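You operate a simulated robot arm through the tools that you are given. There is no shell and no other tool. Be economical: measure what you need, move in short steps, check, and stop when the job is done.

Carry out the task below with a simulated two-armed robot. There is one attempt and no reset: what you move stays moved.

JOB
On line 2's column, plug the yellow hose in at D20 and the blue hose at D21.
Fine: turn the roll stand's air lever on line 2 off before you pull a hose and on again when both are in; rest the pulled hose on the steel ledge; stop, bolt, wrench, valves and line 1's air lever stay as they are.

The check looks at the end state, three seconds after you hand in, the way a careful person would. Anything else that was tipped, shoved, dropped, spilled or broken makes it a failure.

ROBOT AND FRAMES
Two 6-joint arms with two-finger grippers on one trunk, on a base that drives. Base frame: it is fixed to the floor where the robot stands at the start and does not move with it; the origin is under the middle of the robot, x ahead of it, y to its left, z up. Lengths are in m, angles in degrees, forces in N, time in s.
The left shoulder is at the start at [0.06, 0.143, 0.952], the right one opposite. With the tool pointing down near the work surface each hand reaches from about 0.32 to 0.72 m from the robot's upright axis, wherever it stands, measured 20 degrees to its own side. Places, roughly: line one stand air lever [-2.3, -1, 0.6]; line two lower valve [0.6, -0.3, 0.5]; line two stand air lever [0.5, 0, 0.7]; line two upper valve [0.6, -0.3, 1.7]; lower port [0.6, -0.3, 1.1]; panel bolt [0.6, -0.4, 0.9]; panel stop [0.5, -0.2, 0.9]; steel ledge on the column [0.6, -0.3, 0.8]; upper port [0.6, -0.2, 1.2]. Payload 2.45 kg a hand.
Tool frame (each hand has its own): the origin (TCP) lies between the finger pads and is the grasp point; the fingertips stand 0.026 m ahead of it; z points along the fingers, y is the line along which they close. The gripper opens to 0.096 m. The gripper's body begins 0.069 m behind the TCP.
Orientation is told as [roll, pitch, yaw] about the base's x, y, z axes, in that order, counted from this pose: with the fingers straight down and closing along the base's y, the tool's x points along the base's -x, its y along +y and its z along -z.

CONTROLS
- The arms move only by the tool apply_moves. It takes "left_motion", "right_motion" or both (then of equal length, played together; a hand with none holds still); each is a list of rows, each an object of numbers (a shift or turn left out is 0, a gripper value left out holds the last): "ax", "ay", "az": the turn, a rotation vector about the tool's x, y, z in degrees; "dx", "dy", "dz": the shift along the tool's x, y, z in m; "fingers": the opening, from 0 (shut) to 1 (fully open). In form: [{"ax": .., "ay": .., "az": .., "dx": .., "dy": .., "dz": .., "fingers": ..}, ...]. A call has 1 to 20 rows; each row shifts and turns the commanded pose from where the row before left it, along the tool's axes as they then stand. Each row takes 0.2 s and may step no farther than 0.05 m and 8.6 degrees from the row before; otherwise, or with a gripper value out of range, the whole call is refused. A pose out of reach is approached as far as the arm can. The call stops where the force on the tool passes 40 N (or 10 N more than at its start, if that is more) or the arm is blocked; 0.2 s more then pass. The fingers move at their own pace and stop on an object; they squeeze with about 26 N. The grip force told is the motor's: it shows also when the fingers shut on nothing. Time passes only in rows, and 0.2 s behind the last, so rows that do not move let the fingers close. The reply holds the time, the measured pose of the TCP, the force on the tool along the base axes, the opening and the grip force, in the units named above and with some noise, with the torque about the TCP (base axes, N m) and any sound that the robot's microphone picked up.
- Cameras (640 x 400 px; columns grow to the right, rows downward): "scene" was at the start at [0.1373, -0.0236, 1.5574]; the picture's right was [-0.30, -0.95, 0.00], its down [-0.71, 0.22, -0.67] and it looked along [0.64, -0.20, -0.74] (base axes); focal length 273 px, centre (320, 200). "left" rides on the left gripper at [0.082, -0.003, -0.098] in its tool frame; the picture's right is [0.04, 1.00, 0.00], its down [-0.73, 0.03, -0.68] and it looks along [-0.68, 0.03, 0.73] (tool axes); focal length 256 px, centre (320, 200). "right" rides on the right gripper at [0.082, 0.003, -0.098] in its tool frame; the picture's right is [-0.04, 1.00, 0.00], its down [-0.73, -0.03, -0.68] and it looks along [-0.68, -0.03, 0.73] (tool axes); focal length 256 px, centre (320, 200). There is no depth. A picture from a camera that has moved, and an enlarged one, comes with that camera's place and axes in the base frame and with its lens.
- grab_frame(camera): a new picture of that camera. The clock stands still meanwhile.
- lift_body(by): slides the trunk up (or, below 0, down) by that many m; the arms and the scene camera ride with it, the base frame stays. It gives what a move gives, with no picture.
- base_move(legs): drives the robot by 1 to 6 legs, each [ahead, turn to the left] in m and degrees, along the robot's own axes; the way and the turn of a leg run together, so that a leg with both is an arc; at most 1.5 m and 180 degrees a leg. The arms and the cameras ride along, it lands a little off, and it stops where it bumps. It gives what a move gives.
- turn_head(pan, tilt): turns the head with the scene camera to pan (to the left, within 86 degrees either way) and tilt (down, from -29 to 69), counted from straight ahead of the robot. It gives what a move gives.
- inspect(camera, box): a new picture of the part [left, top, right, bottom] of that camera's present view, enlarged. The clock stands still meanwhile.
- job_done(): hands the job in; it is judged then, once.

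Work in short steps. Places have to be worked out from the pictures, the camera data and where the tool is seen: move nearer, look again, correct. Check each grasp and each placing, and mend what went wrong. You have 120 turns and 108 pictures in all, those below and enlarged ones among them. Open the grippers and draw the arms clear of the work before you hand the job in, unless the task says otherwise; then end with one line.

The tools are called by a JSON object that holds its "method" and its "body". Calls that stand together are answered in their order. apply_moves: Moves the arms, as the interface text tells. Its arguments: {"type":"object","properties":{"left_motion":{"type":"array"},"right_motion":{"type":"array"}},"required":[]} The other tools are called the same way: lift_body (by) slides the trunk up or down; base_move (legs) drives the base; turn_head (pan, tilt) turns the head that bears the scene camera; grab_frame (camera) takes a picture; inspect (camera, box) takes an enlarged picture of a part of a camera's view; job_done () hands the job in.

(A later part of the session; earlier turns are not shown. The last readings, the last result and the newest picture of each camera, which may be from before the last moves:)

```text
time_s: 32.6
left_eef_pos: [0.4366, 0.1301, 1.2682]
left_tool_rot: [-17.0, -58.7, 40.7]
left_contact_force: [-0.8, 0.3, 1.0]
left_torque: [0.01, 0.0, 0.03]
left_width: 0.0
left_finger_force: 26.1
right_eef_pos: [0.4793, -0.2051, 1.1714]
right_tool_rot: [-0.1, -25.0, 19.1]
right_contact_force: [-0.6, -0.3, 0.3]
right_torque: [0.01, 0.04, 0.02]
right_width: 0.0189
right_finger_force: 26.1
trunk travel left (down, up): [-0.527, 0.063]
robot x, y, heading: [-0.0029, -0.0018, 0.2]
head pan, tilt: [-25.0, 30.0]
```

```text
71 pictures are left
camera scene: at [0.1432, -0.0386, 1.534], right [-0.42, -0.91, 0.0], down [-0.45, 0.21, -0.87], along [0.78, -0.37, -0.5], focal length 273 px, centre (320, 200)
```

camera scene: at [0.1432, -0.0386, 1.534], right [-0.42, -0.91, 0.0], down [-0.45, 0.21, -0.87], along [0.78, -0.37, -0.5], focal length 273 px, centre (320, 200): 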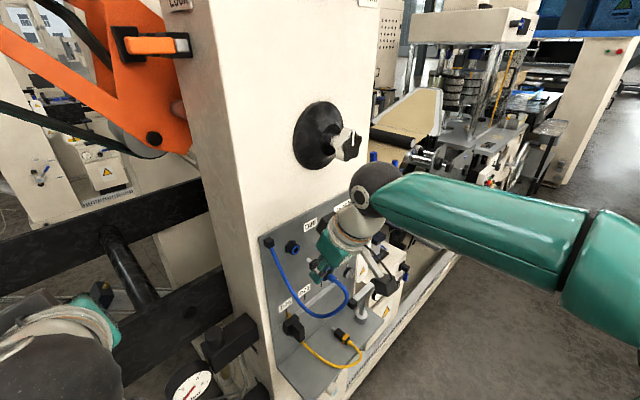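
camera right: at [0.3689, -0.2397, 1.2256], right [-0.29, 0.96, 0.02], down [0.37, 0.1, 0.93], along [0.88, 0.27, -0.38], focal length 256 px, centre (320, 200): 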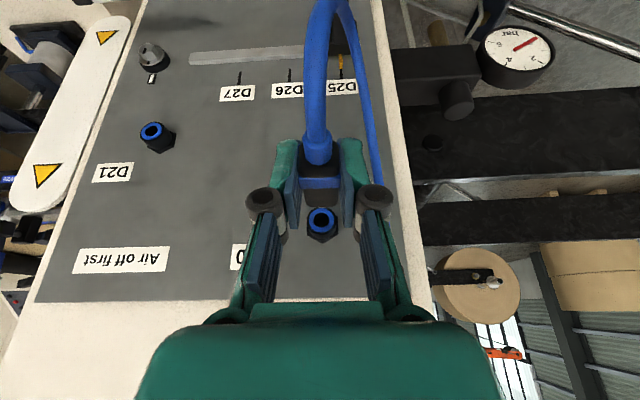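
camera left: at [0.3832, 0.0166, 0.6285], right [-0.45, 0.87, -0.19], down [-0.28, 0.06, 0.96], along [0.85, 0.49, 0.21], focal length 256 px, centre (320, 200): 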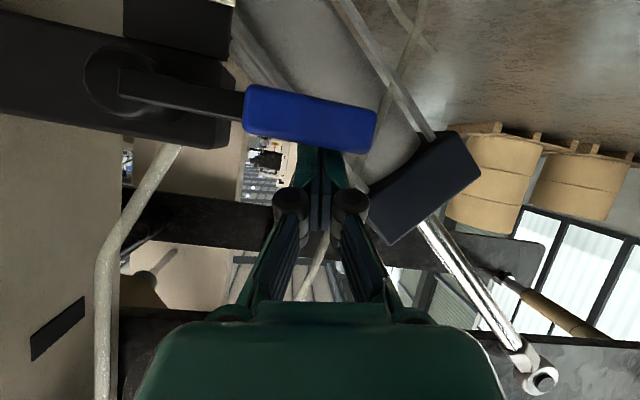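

The blue plug is out cleanly and both ports are visible; D21 is offset from D20 by about u -0.164 and z -0.095. Now I look for free space on the ledge.

{"method": "inspect", "body": {"camera": "scene", "box": [255, 260, 415, 400]}}

```text
2.86 times, centred on (335, 330) of scene
camera zoom: at [0.1432, -0.0386, 1.534], right [-0.42, -0.91, 0.0], down [-0.45, 0.21, -0.87], along [0.78, -0.37, -0.5], focal length 781 px, centre (277, -171)
```

zoom: 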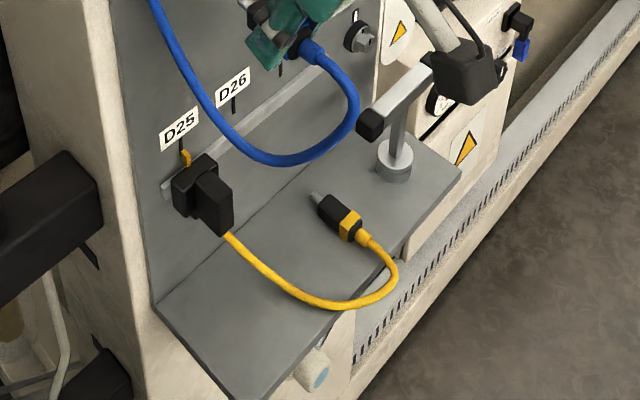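

Yellow lies aligned with the panel normal at about [0.544,-0.307,0.807]. There is free ledge to its left around u≈-0.41, inside the hose loop. I carry blue there, first sideways and then down to z≈0.90.

{"method": "apply_moves", "body": {"right_motion": [{"dy": -0.03}, {"dy": -0.03}, {"dx": 0.01636, "dz": 0.0351}, {"dx": 0.01636, "dz": 0.0351}, {"dx": 0.01636, "dz": 0.0351}, {"dx": 0.01636, "dz": 0.0351}, {"dx": 0.01636, "dz": 0.0351}, {"dx": 0.01636, "dz": 0.0351}, {"dx": 0.01636, "dz": 0.0351}]}}

{"method": "grab_frame", "body": {"camera": "right"}}

{"method": "inspect", "body": {"camera": "scene", "box": [240, 240, 440, 400]}}

```text
time_s: 34.6
left_eef_pos: [0.4377, 0.13, 1.2668]
left_tool_rot: [-16.8, -58.7, 40.5]
left_contact_force: [0.8, 0.5, 0.3]
left_torque: [0.0, 0.03, 0.02]
left_width: 0.0001
left_finger_force: 25.7
right_eef_pos: [0.4989, -0.2683, 0.8998]
right_tool_rot: [-0.1, -24.9, 19.0]
right_contact_force: [0.1, 0.5, -0.7]
right_torque: [0.0, 0.03, 0.02]
right_width: 0.0192
right_finger_force: 26.2
trunk travel left (down, up): [-0.527, 0.063]
robot x, y, heading: [-0.0014, 0.0024, -0.1]
head pan, tilt: [-25.0, 30.0]
```

```text
69 pictures are left
camera right: at [0.389, -0.3018, 0.9548], right [-0.29, 0.96, 0.02], down [0.37, 0.1, 0.92], along [0.88, 0.27, -0.38], focal length 256 px, centre (320, 200)
```

right: 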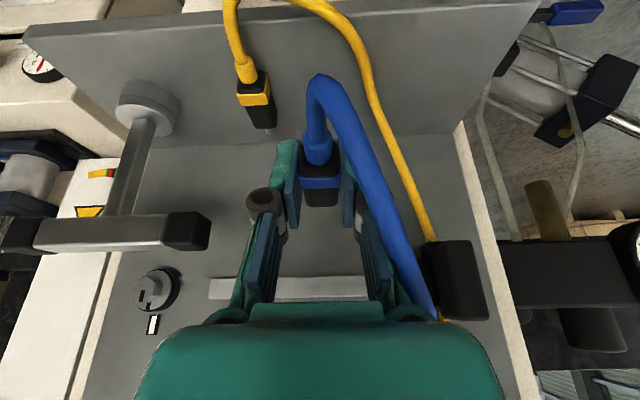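

```text
2.50 times, centred on (340, 320) of scene
camera zoom: at [0.1447, -0.039, 1.5338], right [-0.42, -0.91, 0.0], down [-0.45, 0.21, -0.87], along [0.78, -0.37, -0.5], focal length 684 px, centre (270, -100)
```

zoom: 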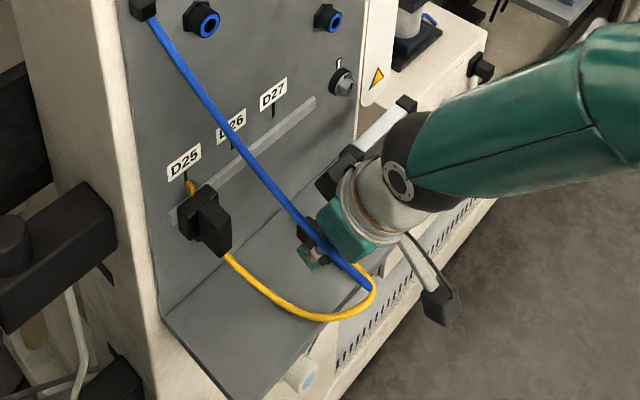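

The blue hose still has some slack. I move forward 35 mm and lower towards the ledge, watching the force.

{"method": "apply_moves", "body": {"right_motion": [{"dx": -0.0317, "dz": 0.0148}, {"dx": 0.00845, "dz": 0.0181}, {"dx": 0.00845, "dz": 0.0181}, {"dx": 0.00845, "dz": 0.0181}]}}

{"method": "grab_frame", "body": {"camera": "right"}}

{"method": "inspect", "body": {"camera": "scene", "box": [240, 240, 440, 400]}}

```text
time_s: 35.6
left_eef_pos: [0.4362, 0.1302, 1.2672]
left_tool_rot: [-16.9, -58.8, 40.7]
left_contact_force: [0.4, 0.8, 0.2]
left_torque: [0.02, 0.0, 0.02]
left_width: 0.0001
left_finger_force: 26.5
right_eef_pos: [0.5343, -0.2547, 0.8389]
right_tool_rot: [-0.1, -24.9, 19.0]
right_contact_force: [1.1, 0.3, 0.3]
right_torque: [0.0, -0.02, -0.02]
right_width: 0.0192
right_finger_force: 26.4
trunk travel left (down, up): [-0.527, 0.063]
robot x, y, heading: [0.0011, -0.0024, 0.1]
head pan, tilt: [-25.0, 30.0]
```

```text
67 pictures are left
camera right: at [0.4249, -0.2888, 0.895], right [-0.29, 0.96, 0.02], down [0.37, 0.1, 0.92], along [0.88, 0.27, -0.38], focal length 256 px, centre (320, 200)
```

right: 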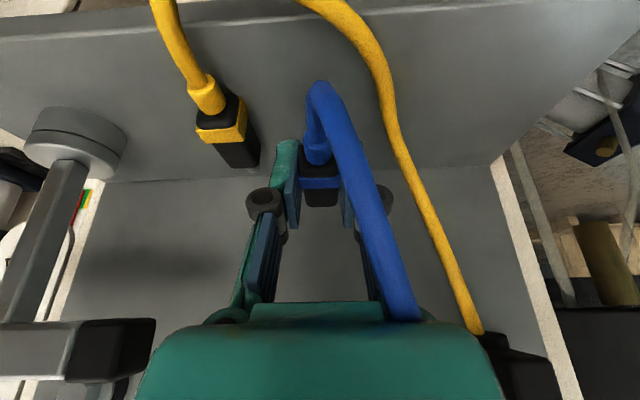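

```text
2.50 times, centred on (340, 320) of scene
camera zoom: at [0.1439, -0.0388, 1.5339], right [-0.42, -0.91, 0.0], down [-0.45, 0.21, -0.87], along [0.78, -0.37, -0.5], focal length 684 px, centre (270, -100)
```

zoom: 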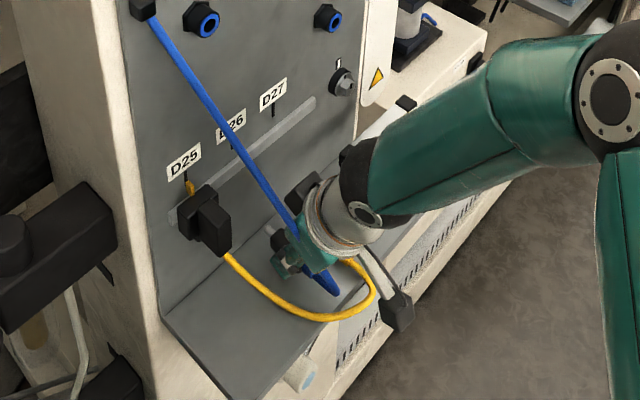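

Forces stay small. I lower the last 15 mm in small steps.

{"method": "apply_moves", "body": {"right_motion": [{"dx": 0.0021, "dz": 0.0045}, {"dx": 0.0021, "dz": 0.0045}, {"dx": 0.0021, "dz": 0.0045}]}}

{"method": "inspect", "body": {"camera": "right", "box": [220, 60, 420, 260]}}

```text
time_s: 36.5
left_eef_pos: [0.4362, 0.1305, 1.267]
left_tool_rot: [-16.9, -58.7, 40.7]
left_contact_force: [0.4, 1.4, -0.1]
left_torque: [-0.01, 0.01, 0.02]
left_width: 0.0
left_finger_force: 25.6
right_eef_pos: [0.533, -0.2536, 0.8241]
right_tool_rot: [-0.2, -25.0, 19.0]
right_contact_force: [1.0, 0.5, 0.3]
right_torque: [-0.03, -0.02, -0.03]
right_width: 0.0189
right_finger_force: 26.2
trunk travel left (down, up): [-0.527, 0.063]
robot x, y, heading: [-0.0013, 0.0005, -0.1]
head pan, tilt: [-25.0, 30.0]
```

```text
2.00 times, centred on (320, 160) of right
camera zoom: at [0.423, -0.2867, 0.8799], right [-0.29, 0.96, 0.02], down [0.37, 0.1, 0.92], along [0.88, 0.27, -0.38], focal length 512 px, centre (320, 280)
```

zoom: 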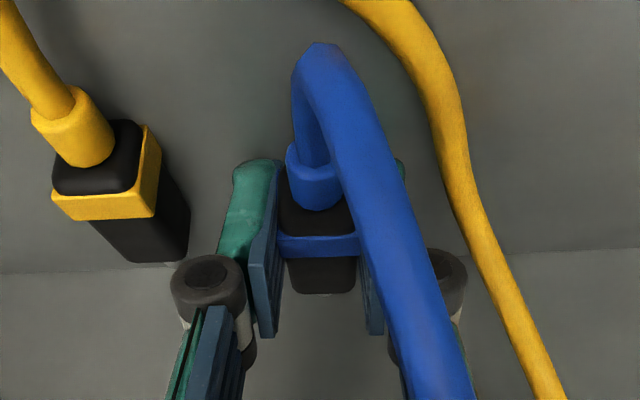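

{"method": "apply_moves", "body": {"right_motion": [{"dx": 0.0013, "dz": 0.0027}, {"dx": 0.0013, "dz": 0.0027}, {"dx": 0.0013, "dz": 0.0027}]}}

```text
time_s: 37.2
left_eef_pos: [0.4339, 0.1305, 1.2696]
left_tool_rot: [-17.2, -58.8, 40.9]
left_contact_force: [0.4, 0.8, 0.6]
left_torque: [0.02, -0.03, 0.01]
left_width: 0.0
left_finger_force: 26.3
right_eef_pos: [0.5337, -0.2532, 0.8239]
right_tool_rot: [-0.5, -25.8, 19.2]
right_contact_force: [-8.8, 0.5, 20.6]
right_torque: [0.32, 0.33, 0.16]
right_width: 0.0192
right_finger_force: 25.8
trunk travel left (down, up): [-0.527, 0.063]
robot x, y, heading: [-0.0003, -0.0036, -0.1]
head pan, tilt: [-25.0, 30.0]
stopped in row 3 (right hand): the force on the tool passed its limit at 43 N (the readings are from after the stop); the commanded pose is now the measured one
```

Contact with the ledge at TCP z≈0.823. I ease up 1 mm and open slightly to let blue rest.

{"method": "apply_moves", "body": {"right_motion": [{"dx": -0.0005, "dz": -0.001}, {"fingers": 0.34}, {}, {}]}}

{"method": "grab_frame", "body": {"camera": "right"}}

```text
time_s: 38.2
left_eef_pos: [0.435, 0.1309, 1.2693]
left_tool_rot: [-17.0, -58.7, 40.8]
left_contact_force: [1.0, 0.6, -0.1]
left_torque: [-0.02, 0.0, 0.02]
left_width: 0.0
left_finger_force: 25.7
right_eef_pos: [0.5362, -0.2534, 0.8235]
right_tool_rot: [-0.5, -25.7, 19.1]
right_contact_force: [-4.4, -3.1, 21.4]
right_torque: [-0.12, 0.15, -0.02]
right_width: 0.0329
right_finger_force: 8.4
trunk travel left (down, up): [-0.527, 0.063]
robot x, y, heading: [0.0008, -0.0013, -0.2]
head pan, tilt: [-25.0, 30.0]
```

```text
64 pictures are left
camera right: at [0.4252, -0.2877, 0.8768], right [-0.29, 0.96, 0.01], down [0.36, 0.1, 0.93], along [0.89, 0.27, -0.37], focal length 256 px, centre (320, 200)
```

right: 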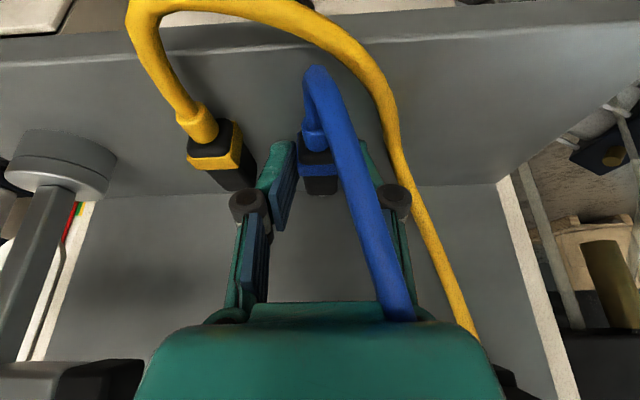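

Blue rests on the ledge in place. I ease the tip pressure and regrasp it to take it to D21.

{"method": "apply_moves", "body": {"right_motion": [{"dx": -0.0015, "dz": -0.0025}, {}, {"fingers": 0}, {}, {}]}}

{"method": "inspect", "body": {"camera": "right", "box": [170, 40, 430, 240]}}

```text
time_s: 39.4
left_eef_pos: [0.4358, 0.1309, 1.2678]
left_tool_rot: [-17.0, -58.7, 40.6]
left_contact_force: [-0.5, -0.3, 0.2]
left_torque: [0.03, -0.03, 0.0]
left_width: 0.0
left_finger_force: 25.7
right_eef_pos: [0.5355, -0.2537, 0.8239]
right_tool_rot: [-0.3, -25.5, 19.1]
right_contact_force: [-1.2, 0.6, 2.2]
right_torque: [-0.01, 0.0, -0.02]
right_width: 0.0189
right_finger_force: 26.5
trunk travel left (down, up): [-0.527, 0.063]
robot x, y, heading: [0.0018, -0.0014, 0.0]
head pan, tilt: [-25.0, 30.0]
```

```text
2.00 times, centred on (300, 140) of right
camera zoom: at [0.425, -0.2873, 0.8784], right [-0.29, 0.96, 0.01], down [0.36, 0.1, 0.93], along [0.89, 0.27, -0.37], focal length 512 px, centre (360, 320)
```

zoom: 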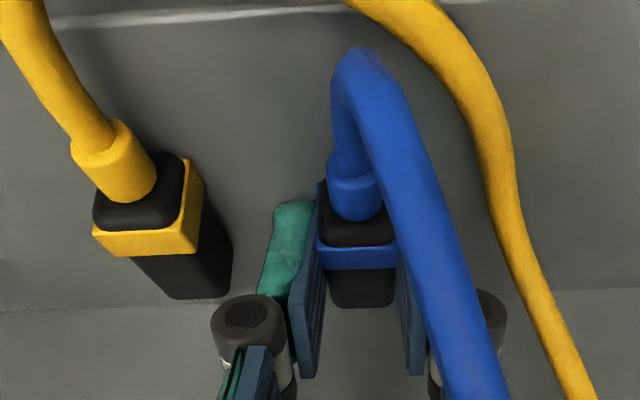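

Regrasped with the plug 9 mm lower in the fingers. I lift, back off, rise to D21 height and shift right to stand in front of D21.

{"method": "apply_moves", "body": {"right_motion": [{"dx": -0.0148, "dz": -0.0317}, {"dx": 0.0408, "dz": -0.019}, {"dx": -0.0144, "dz": -0.0308}, {"dx": -0.0144, "dz": -0.0308}, {"dx": -0.0144, "dz": -0.0308}, {"dx": -0.0144, "dz": -0.0308}, {"dx": -0.0144, "dz": -0.0308}, {"dx": -0.0144, "dz": -0.0308}, {"dx": -0.0144, "dz": -0.0308}, {"dy": -0.034}, {"dy": -0.034}, {"dy": -0.034}]}}

{"method": "grab_frame", "body": {"camera": "right"}}

{"method": "grab_frame", "body": {"camera": "scene"}}

```text
time_s: 42.0
left_eef_pos: [0.4374, 0.1299, 1.2677]
left_tool_rot: [-16.7, -58.8, 40.6]
left_contact_force: [-0.4, -0.3, 0.3]
left_torque: [-0.02, 0.0, -0.03]
left_width: 0.0
left_finger_force: 26.3
right_eef_pos: [0.5231, -0.3663, 1.0991]
right_tool_rot: [-0.2, -25.4, 19.1]
right_contact_force: [-0.4, 0.0, -0.6]
right_torque: [0.03, -0.01, 0.04]
right_width: 0.0
right_finger_force: 25.9
trunk travel left (down, up): [-0.527, 0.063]
robot x, y, heading: [-0.0026, -0.0032, 0.1]
head pan, tilt: [-25.0, 30.0]
```

```text
62 pictures are left
camera right: at [0.4138, -0.3995, 1.154], right [-0.29, 0.96, 0.01], down [0.36, 0.1, 0.93], along [0.89, 0.28, -0.37], focal length 256 px, centre (320, 200)
```

right: 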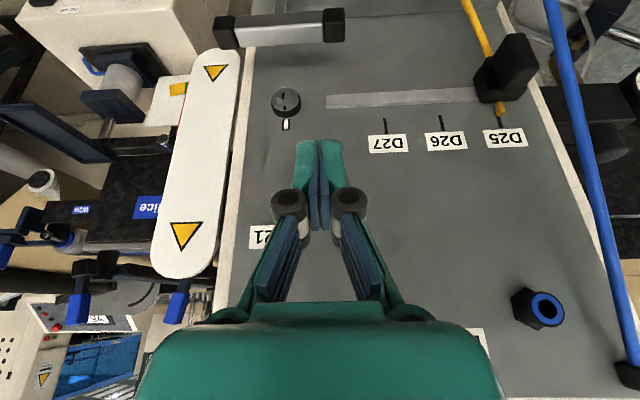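

```text
61 pictures are left
camera scene: at [0.1445, -0.0396, 1.5338], right [-0.42, -0.91, 0.0], down [-0.45, 0.21, -0.87], along [0.78, -0.37, -0.5], focal length 273 px, centre (320, 200)
```

scene: 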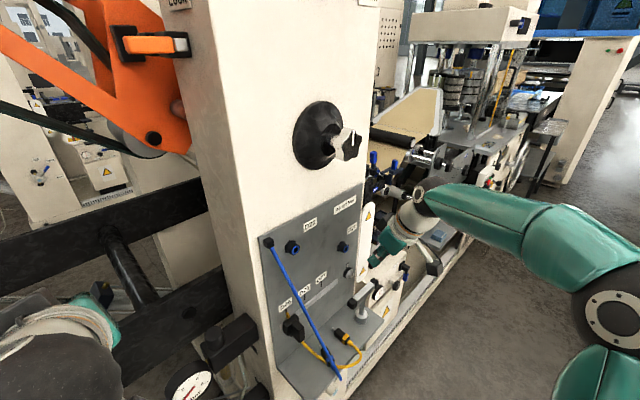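

The plug slipped out of the tip grip. I look at where it ended up.

{"method": "inspect", "body": {"camera": "scene", "box": [260, 270, 420, 400]}}

```text
3.08 times, centred on (340, 335) of scene
camera zoom: at [0.1445, -0.0396, 1.5338], right [-0.42, -0.91, 0.0], down [-0.45, 0.21, -0.87], along [0.78, -0.37, -0.5], focal length 841 px, centre (258, -215)
```

zoom: 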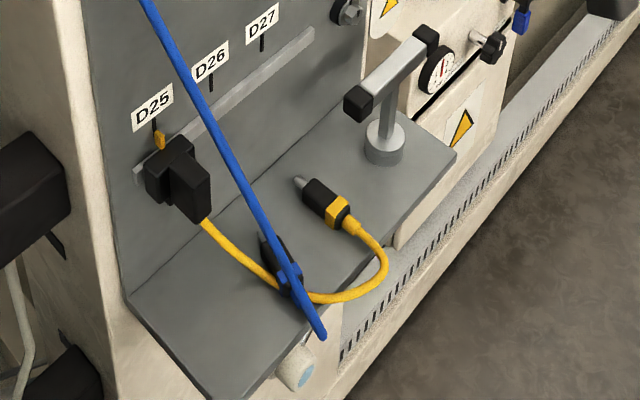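

Blue lies on the ledge, across the yellow hose. I go back above it for a close look.

{"method": "apply_moves", "body": {"right_motion": [{"dy": 0.03, "fingers": 0.45}, {"dy": 0.03}, {"dy": 0.03}, {"dx": 0.0148, "dz": 0.0317}, {"dx": 0.0148, "dz": 0.0317}, {"dx": 0.0148, "dz": 0.0317}, {"dx": 0.0148, "dz": 0.0317}]}}

{"method": "grab_frame", "body": {"camera": "right"}}

{"method": "inspect", "body": {"camera": "scene", "box": [260, 270, 420, 400]}}

```text
time_s: 43.6
left_eef_pos: [0.4369, 0.1303, 1.2692]
left_tool_rot: [-16.8, -58.7, 40.6]
left_contact_force: [-0.8, 0.1, -0.4]
left_torque: [0.04, -0.01, 0.0]
left_width: 0.0001
left_finger_force: 25.4
right_eef_pos: [0.4956, -0.2816, 0.9575]
right_tool_rot: [-0.3, -25.5, 19.1]
right_contact_force: [-0.4, 0.0, 0.3]
right_torque: [0.02, 0.02, 0.02]
right_width: 0.0434
right_finger_force: 0.0
trunk travel left (down, up): [-0.527, 0.063]
robot x, y, heading: [-0.0015, 0.0022, -0.1]
head pan, tilt: [-25.0, 30.0]
```

```text
59 pictures are left
camera right: at [0.3855, -0.315, 1.0112], right [-0.29, 0.96, 0.01], down [0.36, 0.1, 0.93], along [0.89, 0.27, -0.37], focal length 256 px, centre (320, 200)
```

right: 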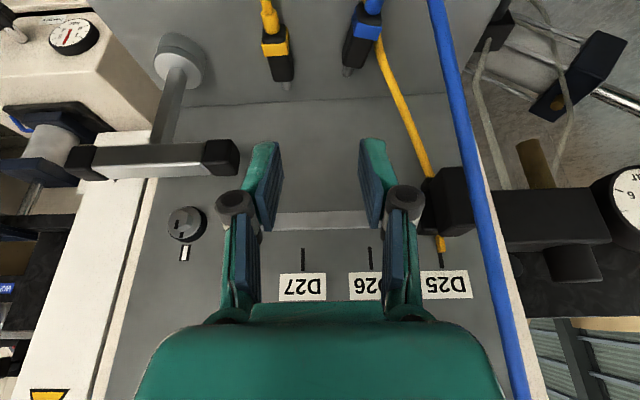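

```text
3.08 times, centred on (340, 335) of scene
camera zoom: at [0.1442, -0.0388, 1.5339], right [-0.42, -0.91, 0.0], down [-0.45, 0.21, -0.87], along [0.78, -0.37, -0.5], focal length 841 px, centre (258, -215)
```

zoom: 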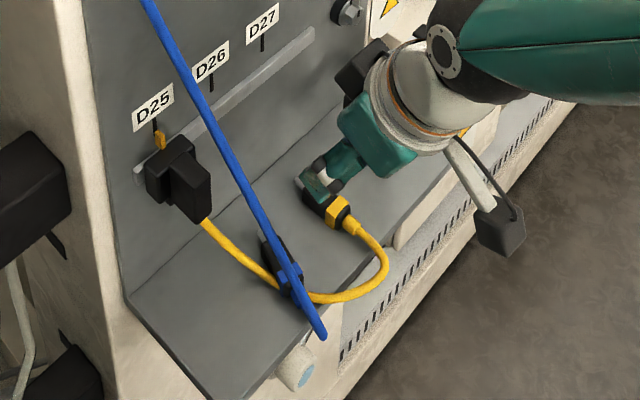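

The blue plug lies with its band near [0.51,-0.237,0.81], pointing at about yaw 4°. I align the hand to that, steepen to pitch -14° for a fuller fingertip grip, and hover above it.

{"method": "apply_moves", "body": {"right_motion": [{"ax": 3.15, "az": 6.8}, {"ax": 3.15, "az": 6.8}, {"ay": 5.5}, {"ay": 5.5}, {"dx": 0.0034, "dy": 0.0208, "dz": 0.0288}, {"dx": 0.0034, "dy": 0.0208, "dz": 0.0288}]}}

{"method": "grab_frame", "body": {"camera": "right"}}

```text
time_s: 45.0
left_eef_pos: [0.4359, 0.1301, 1.2679]
left_tool_rot: [-17.0, -58.7, 40.8]
left_contact_force: [0.2, -0.5, 0.6]
left_torque: [0.02, -0.02, 0.01]
left_width: 0.0
left_finger_force: 25.8
right_eef_pos: [0.4998, -0.2362, 0.8989]
right_tool_rot: [-0.1, -14.6, 3.9]
right_contact_force: [0.2, 0.4, 0.5]
right_torque: [-0.01, 0.0, 0.02]
right_width: 0.0433
right_finger_force: 0.1
trunk travel left (down, up): [-0.527, 0.063]
robot x, y, heading: [-0.0003, -0.0003, -0.1]
head pan, tilt: [-25.0, 30.0]
```

```text
57 pictures are left
camera right: at [0.396, -0.2394, 0.9741], right [-0.03, 1.0, 0.01], down [0.54, 0.01, 0.84], along [0.84, 0.03, -0.54], focal length 256 px, centre (320, 200)
```

right: 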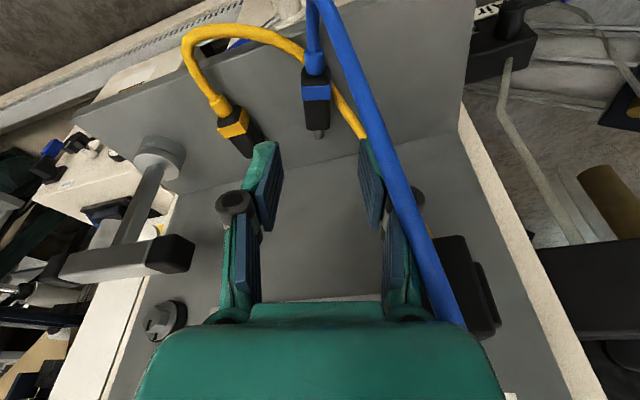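

Well aligned. I descend along the plug, slowly at the end.

{"method": "apply_moves", "body": {"right_motion": [{"dx": 0.0064, "dy": -0.0009, "dz": 0.0262}, {"dx": 0.0064, "dy": -0.0009, "dz": 0.0262}, {"dx": 0.0015, "dz": 0.006}, {"dx": 0.0015, "dz": 0.006}, {"dx": 0.0009, "dz": 0.004}]}}

{"method": "grab_frame", "body": {"camera": "right"}}

```text
time_s: 46.2
left_eef_pos: [0.4364, 0.13, 1.2691]
left_tool_rot: [-16.9, -58.7, 40.7]
left_contact_force: [0.5, 0.1, 0.5]
left_torque: [-0.03, 0.01, -0.02]
left_width: 0.0
left_finger_force: 25.9
right_eef_pos: [0.5002, -0.2394, 0.8294]
right_tool_rot: [-0.1, -14.6, 3.9]
right_contact_force: [-0.3, -0.1, -0.1]
right_torque: [0.03, 0.0, -0.02]
right_width: 0.043
right_finger_force: 0.0
trunk travel left (down, up): [-0.527, 0.063]
robot x, y, heading: [0.0014, -0.0015, 0.0]
head pan, tilt: [-25.0, 30.0]
```

```text
56 pictures are left
camera right: at [0.3983, -0.2419, 0.9046], right [-0.03, 1.0, 0.01], down [0.54, 0.01, 0.84], along [0.84, 0.03, -0.54], focal length 256 px, centre (320, 200)
```

right: 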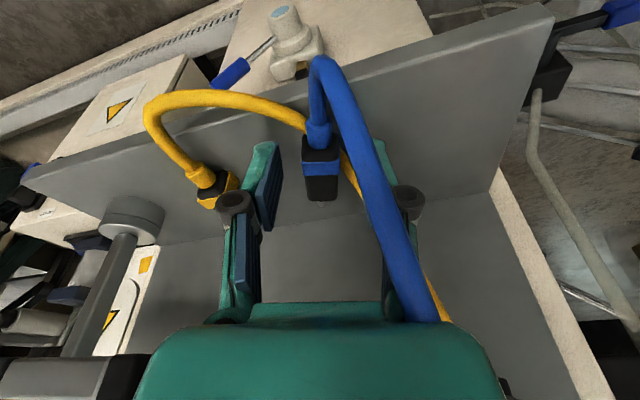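

{"method": "apply_moves", "body": {"right_motion": [{"dx": 0.0012, "dz": 0.0045}, {}, {"fingers": 0}, {}, {}, {}]}}

{"method": "inspect", "body": {"camera": "right", "box": [220, 100, 420, 260]}}

```text
time_s: 47.6
left_eef_pos: [0.4367, 0.1302, 1.2674]
left_tool_rot: [-16.9, -58.8, 40.7]
left_contact_force: [0.2, 0.7, -0.4]
left_torque: [0.0, 0.01, 0.02]
left_width: 0.0
left_finger_force: 26.0
right_eef_pos: [0.5004, -0.2384, 0.8249]
right_tool_rot: [-0.1, -14.4, 4.0]
right_contact_force: [0.5, 0.2, -0.2]
right_torque: [0.0, 0.0, -0.01]
right_width: 0.0192
right_finger_force: 25.9
trunk travel left (down, up): [-0.527, 0.063]
robot x, y, heading: [0.0004, -0.0028, -0.0]
head pan, tilt: [-25.0, 30.0]
```

```text
2.50 times, centred on (320, 180) of right
camera zoom: at [0.3981, -0.2421, 0.9003], right [-0.03, 1.0, 0.01], down [0.54, 0.01, 0.84], along [0.84, 0.03, -0.54], focal length 640 px, centre (320, 250)
```

zoom: 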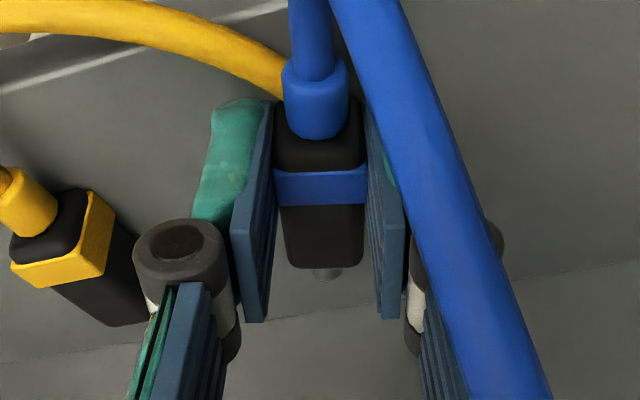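

Good grip, 19.2 mm. I lift in small slow steps and verify the hold.

{"method": "apply_moves", "body": {"right_motion": [{"dx": -0.0025, "dz": -0.0097}, {"dx": -0.0025, "dz": -0.0097}, {"dx": -0.0025, "dz": -0.0097}, {"dx": -0.0025, "dz": -0.0097}, {"dx": -0.005, "dz": -0.0194}, {"dx": -0.005, "dz": -0.0194}]}}

{"method": "grab_frame", "body": {"camera": "right"}}

```text
time_s: 49.0
left_eef_pos: [0.4362, 0.1304, 1.2687]
left_tool_rot: [-17.0, -58.8, 40.6]
left_contact_force: [-0.1, -0.5, -0.1]
left_torque: [0.01, 0.0, 0.0]
left_width: 0.0
left_finger_force: 26.2
right_eef_pos: [0.5026, -0.2367, 0.9048]
right_tool_rot: [0.0, -14.4, 4.0]
right_contact_force: [0.0, 0.2, -1.3]
right_torque: [0.01, 0.0, 0.03]
right_width: 0.0191
right_finger_force: 26.0
trunk travel left (down, up): [-0.527, 0.063]
robot x, y, heading: [-0.0006, -0.0004, 0.1]
head pan, tilt: [-25.0, 30.0]
```

```text
54 pictures are left
camera right: at [0.3992, -0.2405, 0.9797], right [-0.03, 1.0, 0.01], down [0.54, 0.01, 0.84], along [0.84, 0.03, -0.54], focal length 256 px, centre (320, 200)
```

right: 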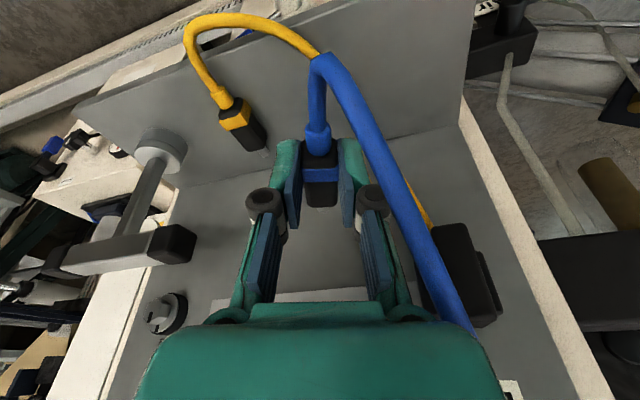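

Holding. I raise it to D21 height, yaw square to the panel and shift right in front of D21.

{"method": "apply_moves", "body": {"right_motion": [{"dx": -0.0075, "dz": -0.029}, {"dx": -0.0075, "dz": -0.029}, {"dx": -0.0075, "dz": -0.029}, {"dx": -0.0075, "dz": -0.029}, {"dx": -0.0075, "dz": -0.029}, {"dx": -0.0075, "dz": -0.029}, {"ax": -1.87, "az": -7.25}, {"ax": -1.87, "az": -7.25}, {"dy": -0.025, "dx": 0.005, "dz": -0.0013}, {"dy": -0.025, "dx": 0.005, "dz": -0.0013}, {"dy": -0.025, "dx": 0.005, "dz": -0.0013}, {"dy": -0.025, "dx": 0.005, "dz": -0.0013}, {"dy": -0.025, "dx": 0.005, "dz": -0.0013}]}}

{"method": "grab_frame", "body": {"camera": "right"}}

{"method": "grab_frame", "body": {"camera": "scene"}}

```text
time_s: 51.8
left_eef_pos: [0.437, 0.1297, 1.2682]
left_tool_rot: [-16.9, -58.8, 40.6]
left_contact_force: [0.7, 0.1, -0.1]
left_torque: [-0.01, 0.0, 0.02]
left_width: 0.0
left_finger_force: 25.8
right_eef_pos: [0.5184, -0.3673, 1.0848]
right_tool_rot: [-0.2, -14.6, 18.9]
right_contact_force: [0.0, 0.5, -0.8]
right_torque: [0.02, 0.01, -0.02]
right_width: 0.0191
right_finger_force: 26.5
trunk travel left (down, up): [-0.527, 0.063]
robot x, y, heading: [-0.0033, -0.0032, -0.2]
head pan, tilt: [-25.0, 30.0]
```

```text
53 pictures are left
camera right: at [0.4194, -0.3968, 1.1606], right [-0.29, 0.96, 0.01], down [0.52, 0.15, 0.84], along [0.8, 0.25, -0.54], focal length 256 px, centre (320, 200)
```

right: 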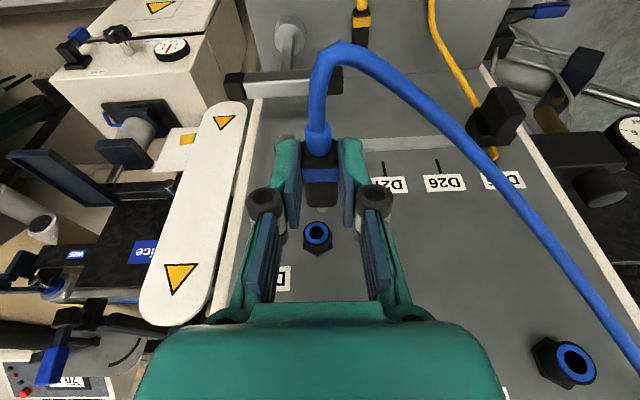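

```text
52 pictures are left
camera scene: at [0.144, -0.0392, 1.5338], right [-0.42, -0.91, 0.0], down [-0.45, 0.21, -0.87], along [0.78, -0.37, -0.5], focal length 273 px, centre (320, 200)
```

scene: 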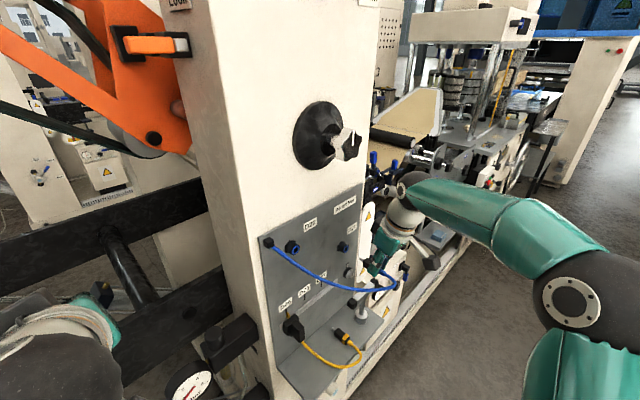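

{"method": "inspect", "body": {"camera": "right", "box": [250, 120, 390, 270]}}

```text
2.67 times, centred on (320, 195) of right
camera zoom: at [0.4194, -0.3968, 1.1606], right [-0.29, 0.96, 0.01], down [0.52, 0.15, 0.84], along [0.8, 0.25, -0.54], focal length 683 px, centre (320, 213)
```

zoom: 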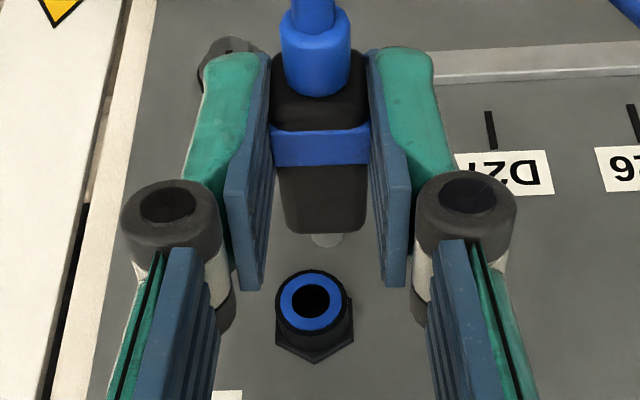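

D21's ring is at u≈-0.519, z≈1.065, so I need about 3 mm to the right. I apply that and close to about 8 mm from the port for a final check.

{"method": "apply_moves", "body": {"right_motion": [{"dy": -0.003}, {"dx": -0.0145, "dz": 0.0038}, {"dx": -0.0145, "dz": 0.0038}]}}

{"method": "inspect", "body": {"camera": "right", "box": [250, 120, 390, 270]}}

{"method": "inspect", "body": {"camera": "scene", "box": [320, 220, 420, 300]}}

```text
time_s: 52.6
left_eef_pos: [0.4378, 0.1306, 1.2686]
left_tool_rot: [-16.9, -58.7, 40.7]
left_contact_force: [-0.3, -0.6, 1.3]
left_torque: [-0.01, 0.01, -0.01]
left_width: 0.0
left_finger_force: 25.7
right_eef_pos: [0.5466, -0.3586, 1.0836]
right_tool_rot: [-0.2, -14.5, 19.0]
right_contact_force: [0.1, -0.1, -0.6]
right_torque: [-0.03, 0.01, 0.0]
right_width: 0.0187
right_finger_force: 25.9
trunk travel left (down, up): [-0.527, 0.063]
robot x, y, heading: [-0.0001, 0.001, -0.0]
head pan, tilt: [-25.0, 30.0]
```

```text
2.67 times, centred on (320, 195) of right
camera zoom: at [0.4489, -0.389, 1.1599], right [-0.29, 0.96, 0.01], down [0.52, 0.15, 0.84], along [0.8, 0.25, -0.54], focal length 683 px, centre (320, 213)
```

zoom: 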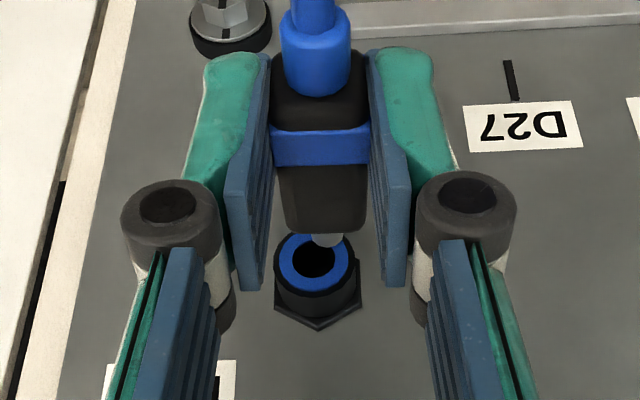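

```text
5.00 times, centred on (370, 260) of scene
camera zoom: at [0.1441, -0.0387, 1.5338], right [-0.42, -0.91, 0.0], down [-0.45, 0.21, -0.87], along [0.78, -0.37, -0.5], focal length 1367 px, centre (70, -100)
```

zoom: 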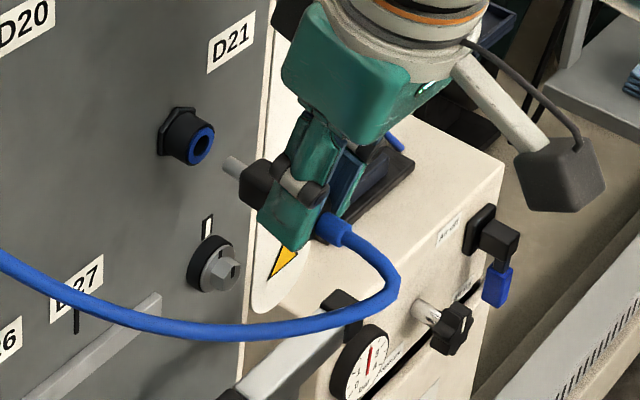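

The ring is still about 3 mm to the right and 1.5 mm above the plug axis. I correct and advance gently to start insertion.

{"method": "apply_moves", "body": {"right_motion": [{"dy": -0.0027, "dx": -0.0004, "dz": -0.0015}, {}, {"dx": -0.0068, "dz": 0.0018}, {"dx": -0.0058, "dz": 0.0015}]}}

{"method": "inspect", "body": {"camera": "right", "box": [250, 120, 390, 270]}}

{"method": "inspect", "body": {"camera": "scene", "box": [320, 220, 420, 300]}}

```text
time_s: 53.6
left_eef_pos: [0.4372, 0.1294, 1.2686]
left_tool_rot: [-16.9, -58.7, 40.7]
left_contact_force: [0.0, 0.3, 0.7]
left_torque: [-0.01, 0.04, -0.04]
left_width: 0.0
left_finger_force: 25.6
right_eef_pos: [0.5607, -0.3574, 1.0877]
right_tool_rot: [0.0, -14.4, 19.0]
right_contact_force: [0.2, 0.2, -0.3]
right_torque: [-0.02, 0.04, -0.03]
right_width: 0.0191
right_finger_force: 26.2
trunk travel left (down, up): [-0.527, 0.063]
robot x, y, heading: [0.0021, -0.0006, -0.1]
head pan, tilt: [-25.0, 30.0]
```

```text
2.67 times, centred on (320, 195) of right
camera zoom: at [0.4628, -0.3871, 1.1622], right [-0.29, 0.96, 0.01], down [0.52, 0.15, 0.84], along [0.8, 0.25, -0.54], focal length 683 px, centre (320, 213)
```

zoom: 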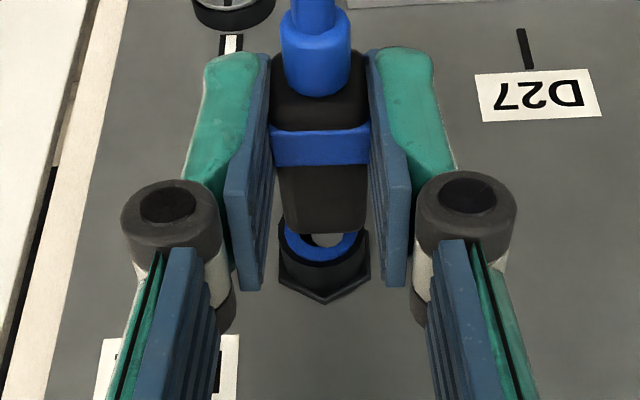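

```text
5.00 times, centred on (370, 260) of scene
camera zoom: at [0.1439, -0.0386, 1.5339], right [-0.42, -0.91, 0.0], down [-0.45, 0.21, -0.87], along [0.78, -0.37, -0.5], focal length 1367 px, centre (70, -100)
```

zoom: 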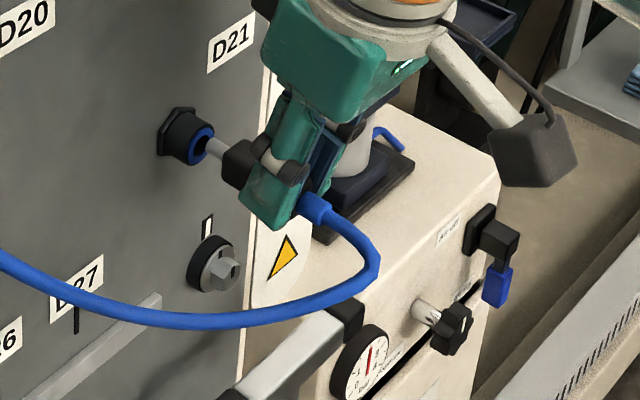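

The tip is at the hole and centred. I push in in small steps.

{"method": "apply_moves", "body": {"right_motion": [{"dx": -0.0058, "dz": 0.0015}, {"dx": -0.0058, "dz": 0.0015}, {"dx": -0.0048, "dz": 0.00125}]}}

{"method": "inspect", "body": {"camera": "right", "box": [250, 120, 390, 270]}}

{"method": "inspect", "body": {"camera": "scene", "box": [320, 220, 420, 300]}}

```text
time_s: 54.4
left_eef_pos: [0.4335, 0.1292, 1.2687]
left_tool_rot: [-17.2, -58.9, 40.7]
left_contact_force: [-0.1, 0.1, 0.6]
left_torque: [-0.02, -0.03, 0.0]
left_width: 0.0001
left_finger_force: 25.3
right_eef_pos: [0.5711, -0.3542, 1.0872]
right_tool_rot: [-0.2, -14.3, 18.9]
right_contact_force: [-20.0, -7.3, -1.4]
right_torque: [-0.22, 0.44, 0.04]
right_width: 0.0193
right_finger_force: 25.2
trunk travel left (down, up): [-0.527, 0.063]
robot x, y, heading: [0.0022, 0.0009, -0.1]
head pan, tilt: [-25.0, 30.0]
```

```text
2.67 times, centred on (320, 195) of right
camera zoom: at [0.472, -0.3837, 1.1632], right [-0.29, 0.96, 0.01], down [0.52, 0.15, 0.84], along [0.8, 0.24, -0.54], focal length 683 px, centre (320, 213)
```

zoom: 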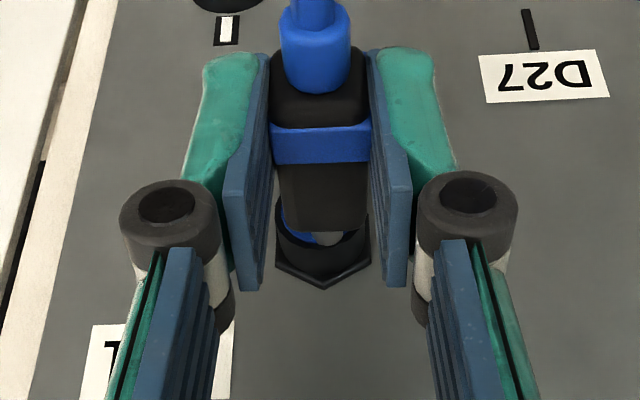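

```text
5.00 times, centred on (370, 260) of scene
camera zoom: at [0.1396, -0.04, 1.5342], right [-0.42, -0.91, 0.0], down [-0.45, 0.21, -0.87], along [0.79, -0.37, -0.5], focal length 1367 px, centre (70, -100)
```

zoom: 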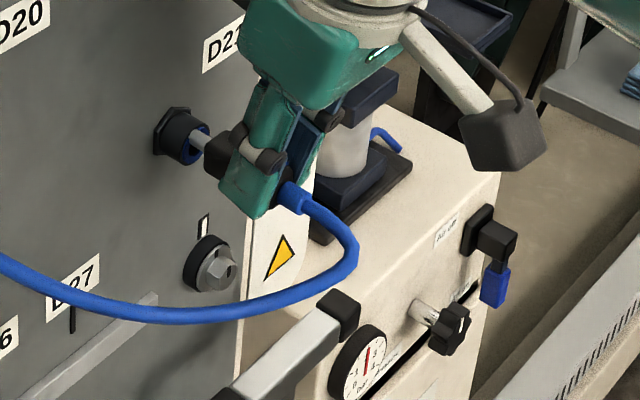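

A 20 N stop shows the tip sitting about 2 mm high on the ring. I back off 8 mm, lower 2.5 mm and retry.

{"method": "apply_moves", "body": {"right_motion": [{"dx": 0.0087, "dz": -0.0022}, {"dx": 0.0006, "dz": 0.0024}, {}, {"dx": -0.0029, "dz": 0.00075}]}}

{"method": "inspect", "body": {"camera": "right", "box": [280, 170, 360, 240]}}

{"method": "inspect", "body": {"camera": "scene", "box": [335, 230, 375, 262]}}

```text
time_s: 55.4
left_eef_pos: [0.4367, 0.1304, 1.2674]
left_tool_rot: [-16.9, -58.8, 40.7]
left_contact_force: [0.4, 0.1, -0.3]
left_torque: [-0.01, 0.01, 0.0]
left_width: 0.0
left_finger_force: 26.4
right_eef_pos: [0.5697, -0.3529, 1.0846]
right_tool_rot: [0.0, -14.7, 19.0]
right_contact_force: [0.0, 1.0, -0.7]
right_torque: [-0.01, 0.0, 0.03]
right_width: 0.019
right_finger_force: 25.6
trunk travel left (down, up): [-0.527, 0.063]
robot x, y, heading: [-0.0001, 0.0019, -0.4]
head pan, tilt: [-25.0, 30.0]
```

```text
5.71 times, centred on (320, 205) of right
camera zoom: at [0.4714, -0.3832, 1.1591], right [-0.29, 0.96, 0.01], down [0.52, 0.15, 0.84], along [0.8, 0.25, -0.54], focal length 1463 px, centre (320, 171)
```

zoom: 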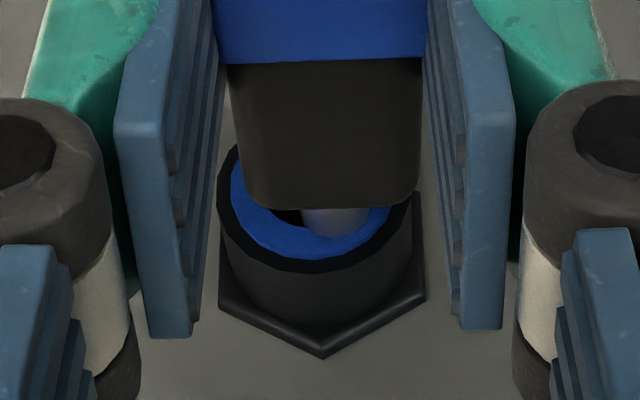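

```text
12.50 times, centred on (355, 246) of scene
camera zoom: at [0.1439, -0.0387, 1.5339], right [-0.42, -0.91, 0.0], down [-0.45, 0.21, -0.87], along [0.78, -0.37, -0.5], focal length 3418 px, centre (-118, -375)
```

zoom: 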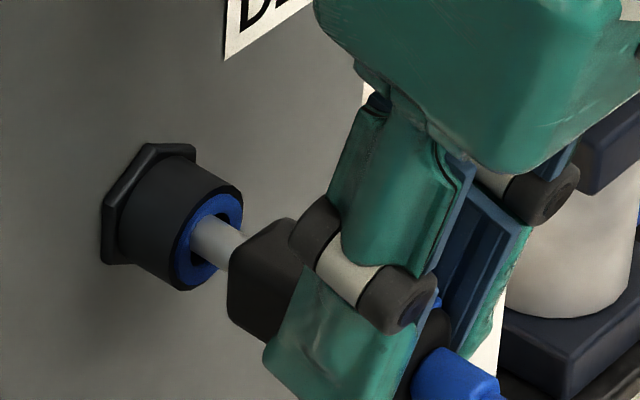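

Zoomed in, the hole is visible just to the image-left of the tip: about 2.5 mm more to the robot's right is needed, and the height is good. I correct and check before pushing.

{"method": "apply_moves", "body": {"right_motion": [{"dx": 0.0029, "dz": -0.00075}, {"dy": -0.0026}, {}]}}

{"method": "inspect", "body": {"camera": "right", "box": [280, 170, 360, 240]}}

{"method": "inspect", "body": {"camera": "scene", "box": [335, 230, 375, 262]}}

```text
time_s: 56.2
left_eef_pos: [0.4361, 0.1306, 1.2686]
left_tool_rot: [-16.9, -58.7, 40.7]
left_contact_force: [-0.2, -0.2, -1.1]
left_torque: [-0.03, -0.01, 0.04]
left_width: 0.0001
left_finger_force: 25.9
right_eef_pos: [0.5683, -0.3579, 1.0847]
right_tool_rot: [-0.2, -14.5, 19.0]
right_contact_force: [-0.9, -0.1, -0.7]
right_torque: [-0.04, 0.01, -0.02]
right_width: 0.019
right_finger_force: 26.3
trunk travel left (down, up): [-0.527, 0.063]
robot x, y, heading: [-0.0002, 0.0011, 0.1]
head pan, tilt: [-25.0, 30.0]
```

```text
5.71 times, centred on (320, 205) of right
camera zoom: at [0.4693, -0.3874, 1.1599], right [-0.29, 0.96, 0.01], down [0.52, 0.15, 0.84], along [0.8, 0.25, -0.54], focal length 1463 px, centre (320, 171)
```

zoom: 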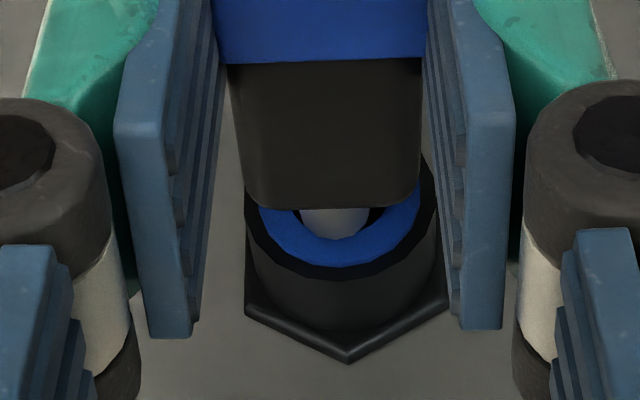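

```text
12.50 times, centred on (355, 246) of scene
camera zoom: at [0.1437, -0.0385, 1.5339], right [-0.42, -0.91, 0.0], down [-0.45, 0.21, -0.87], along [0.78, -0.37, -0.5], focal length 3418 px, centre (-118, -375)
```

zoom: 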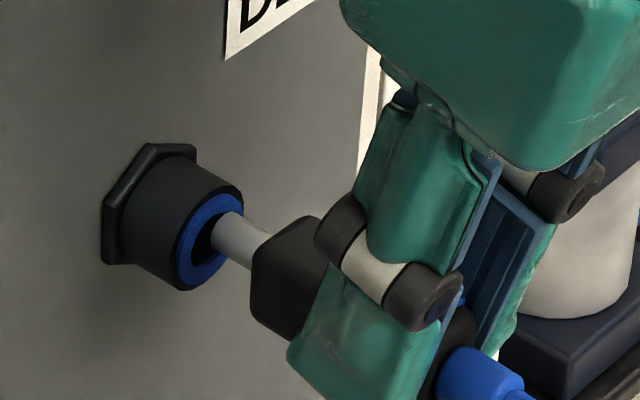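

Nearly centred now. A final nudge (0.6 mm left, 1.2 mm down), then push in.

{"method": "apply_moves", "body": {"right_motion": [{"dy": 0.0006, "dx": 0.0003, "dz": 0.0012}, {"dx": -0.0048, "dz": 0.00125}, {"dx": -0.0048, "dz": 0.00125}, {"dx": -0.0048, "dz": 0.00125}]}}

{"method": "inspect", "body": {"camera": "right", "box": [280, 170, 360, 240]}}

{"method": "inspect", "body": {"camera": "scene", "box": [335, 230, 375, 262]}}

```text
time_s: 57.2
left_eef_pos: [0.4339, 0.1289, 1.2683]
left_tool_rot: [-17.0, -58.8, 40.7]
left_contact_force: [0.1, 0.4, 0.8]
left_torque: [0.02, 0.02, 0.0]
left_width: 0.0
left_finger_force: 25.6
right_eef_pos: [0.5781, -0.3523, 1.0839]
right_tool_rot: [-0.1, -14.4, 18.8]
right_contact_force: [-17.8, -6.2, -2.6]
right_torque: [-0.17, 0.46, -0.04]
right_width: 0.0193
right_finger_force: 26.0
trunk travel left (down, up): [-0.527, 0.063]
robot x, y, heading: [-0.0007, -0.0038, -0.0]
head pan, tilt: [-25.0, 30.0]
```

```text
5.71 times, centred on (320, 205) of right
camera zoom: at [0.4806, -0.3823, 1.1595], right [-0.29, 0.96, 0.01], down [0.52, 0.15, 0.84], along [0.8, 0.25, -0.54], focal length 1463 px, centre (320, 171)
```

zoom: 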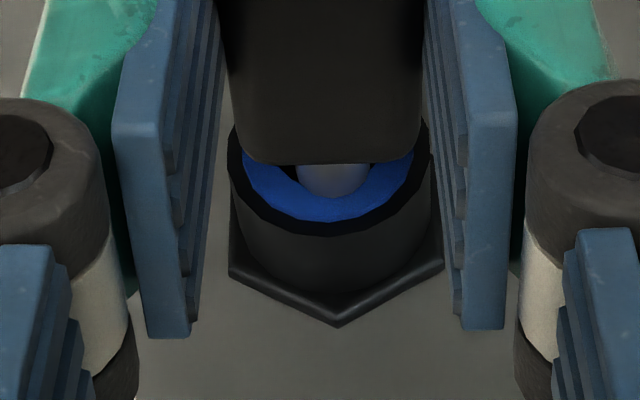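

```text
12.50 times, centred on (355, 246) of scene
camera zoom: at [0.1408, -0.0396, 1.5341], right [-0.42, -0.91, 0.0], down [-0.45, 0.21, -0.87], along [0.78, -0.37, -0.5], focal length 3418 px, centre (-118, -375)
```

zoom: 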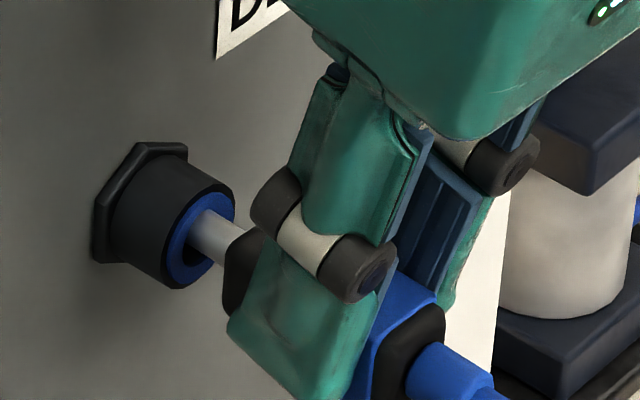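

The plug slid back about 6 mm in the grip: sideways it is centred, but the tip is still about 2 mm high against the ring's upper edge. I back off, lower 2.3 mm and retry.

{"method": "apply_moves", "body": {"right_motion": [{"dx": 0.0078, "dz": -0.002}, {"dx": 0.0006, "dz": 0.0023}, {}]}}

{"method": "inspect", "body": {"camera": "right", "box": [270, 140, 370, 240]}}

{"method": "inspect", "body": {"camera": "scene", "box": [335, 230, 375, 262]}}

```text
time_s: 58.0
left_eef_pos: [0.4372, 0.1302, 1.2682]
left_tool_rot: [-17.0, -58.6, 40.7]
left_contact_force: [0.1, 0.0, 0.0]
left_torque: [-0.01, -0.01, 0.0]
left_width: 0.0
left_finger_force: 26.0
right_eef_pos: [0.5741, -0.3542, 1.0804]
right_tool_rot: [-0.2, -14.6, 19.0]
right_contact_force: [0.7, 0.5, -0.8]
right_torque: [-0.03, 0.01, 0.01]
right_width: 0.0192
right_finger_force: 25.9
trunk travel left (down, up): [-0.527, 0.063]
robot x, y, heading: [0.0003, -0.0014, 0.0]
head pan, tilt: [-25.0, 30.0]
```

```text
4.00 times, centred on (320, 190) of right
camera zoom: at [0.4757, -0.3842, 1.1564], right [-0.29, 0.96, 0.01], down [0.52, 0.15, 0.84], along [0.8, 0.25, -0.54], focal length 1024 px, centre (320, 240)
```

zoom: 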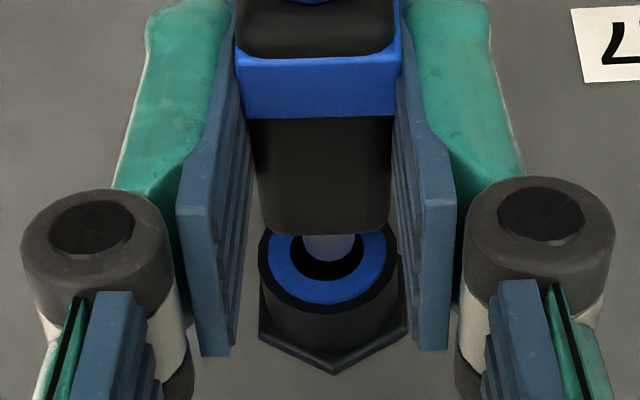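

```text
12.50 times, centred on (355, 246) of scene
camera zoom: at [0.1441, -0.0385, 1.5339], right [-0.42, -0.91, 0.0], down [-0.45, 0.21, -0.87], along [0.78, -0.37, -0.5], focal length 3418 px, centre (-118, -375)
```

zoom: 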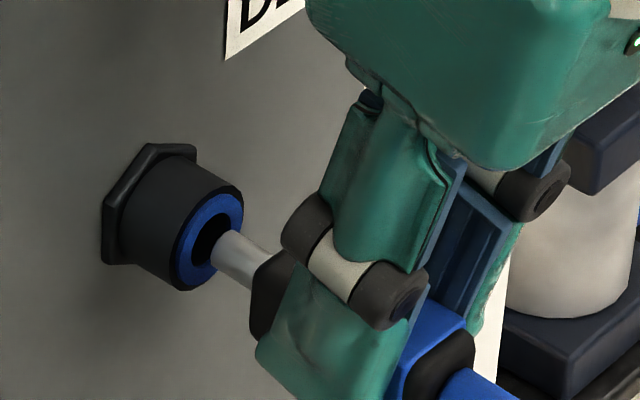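

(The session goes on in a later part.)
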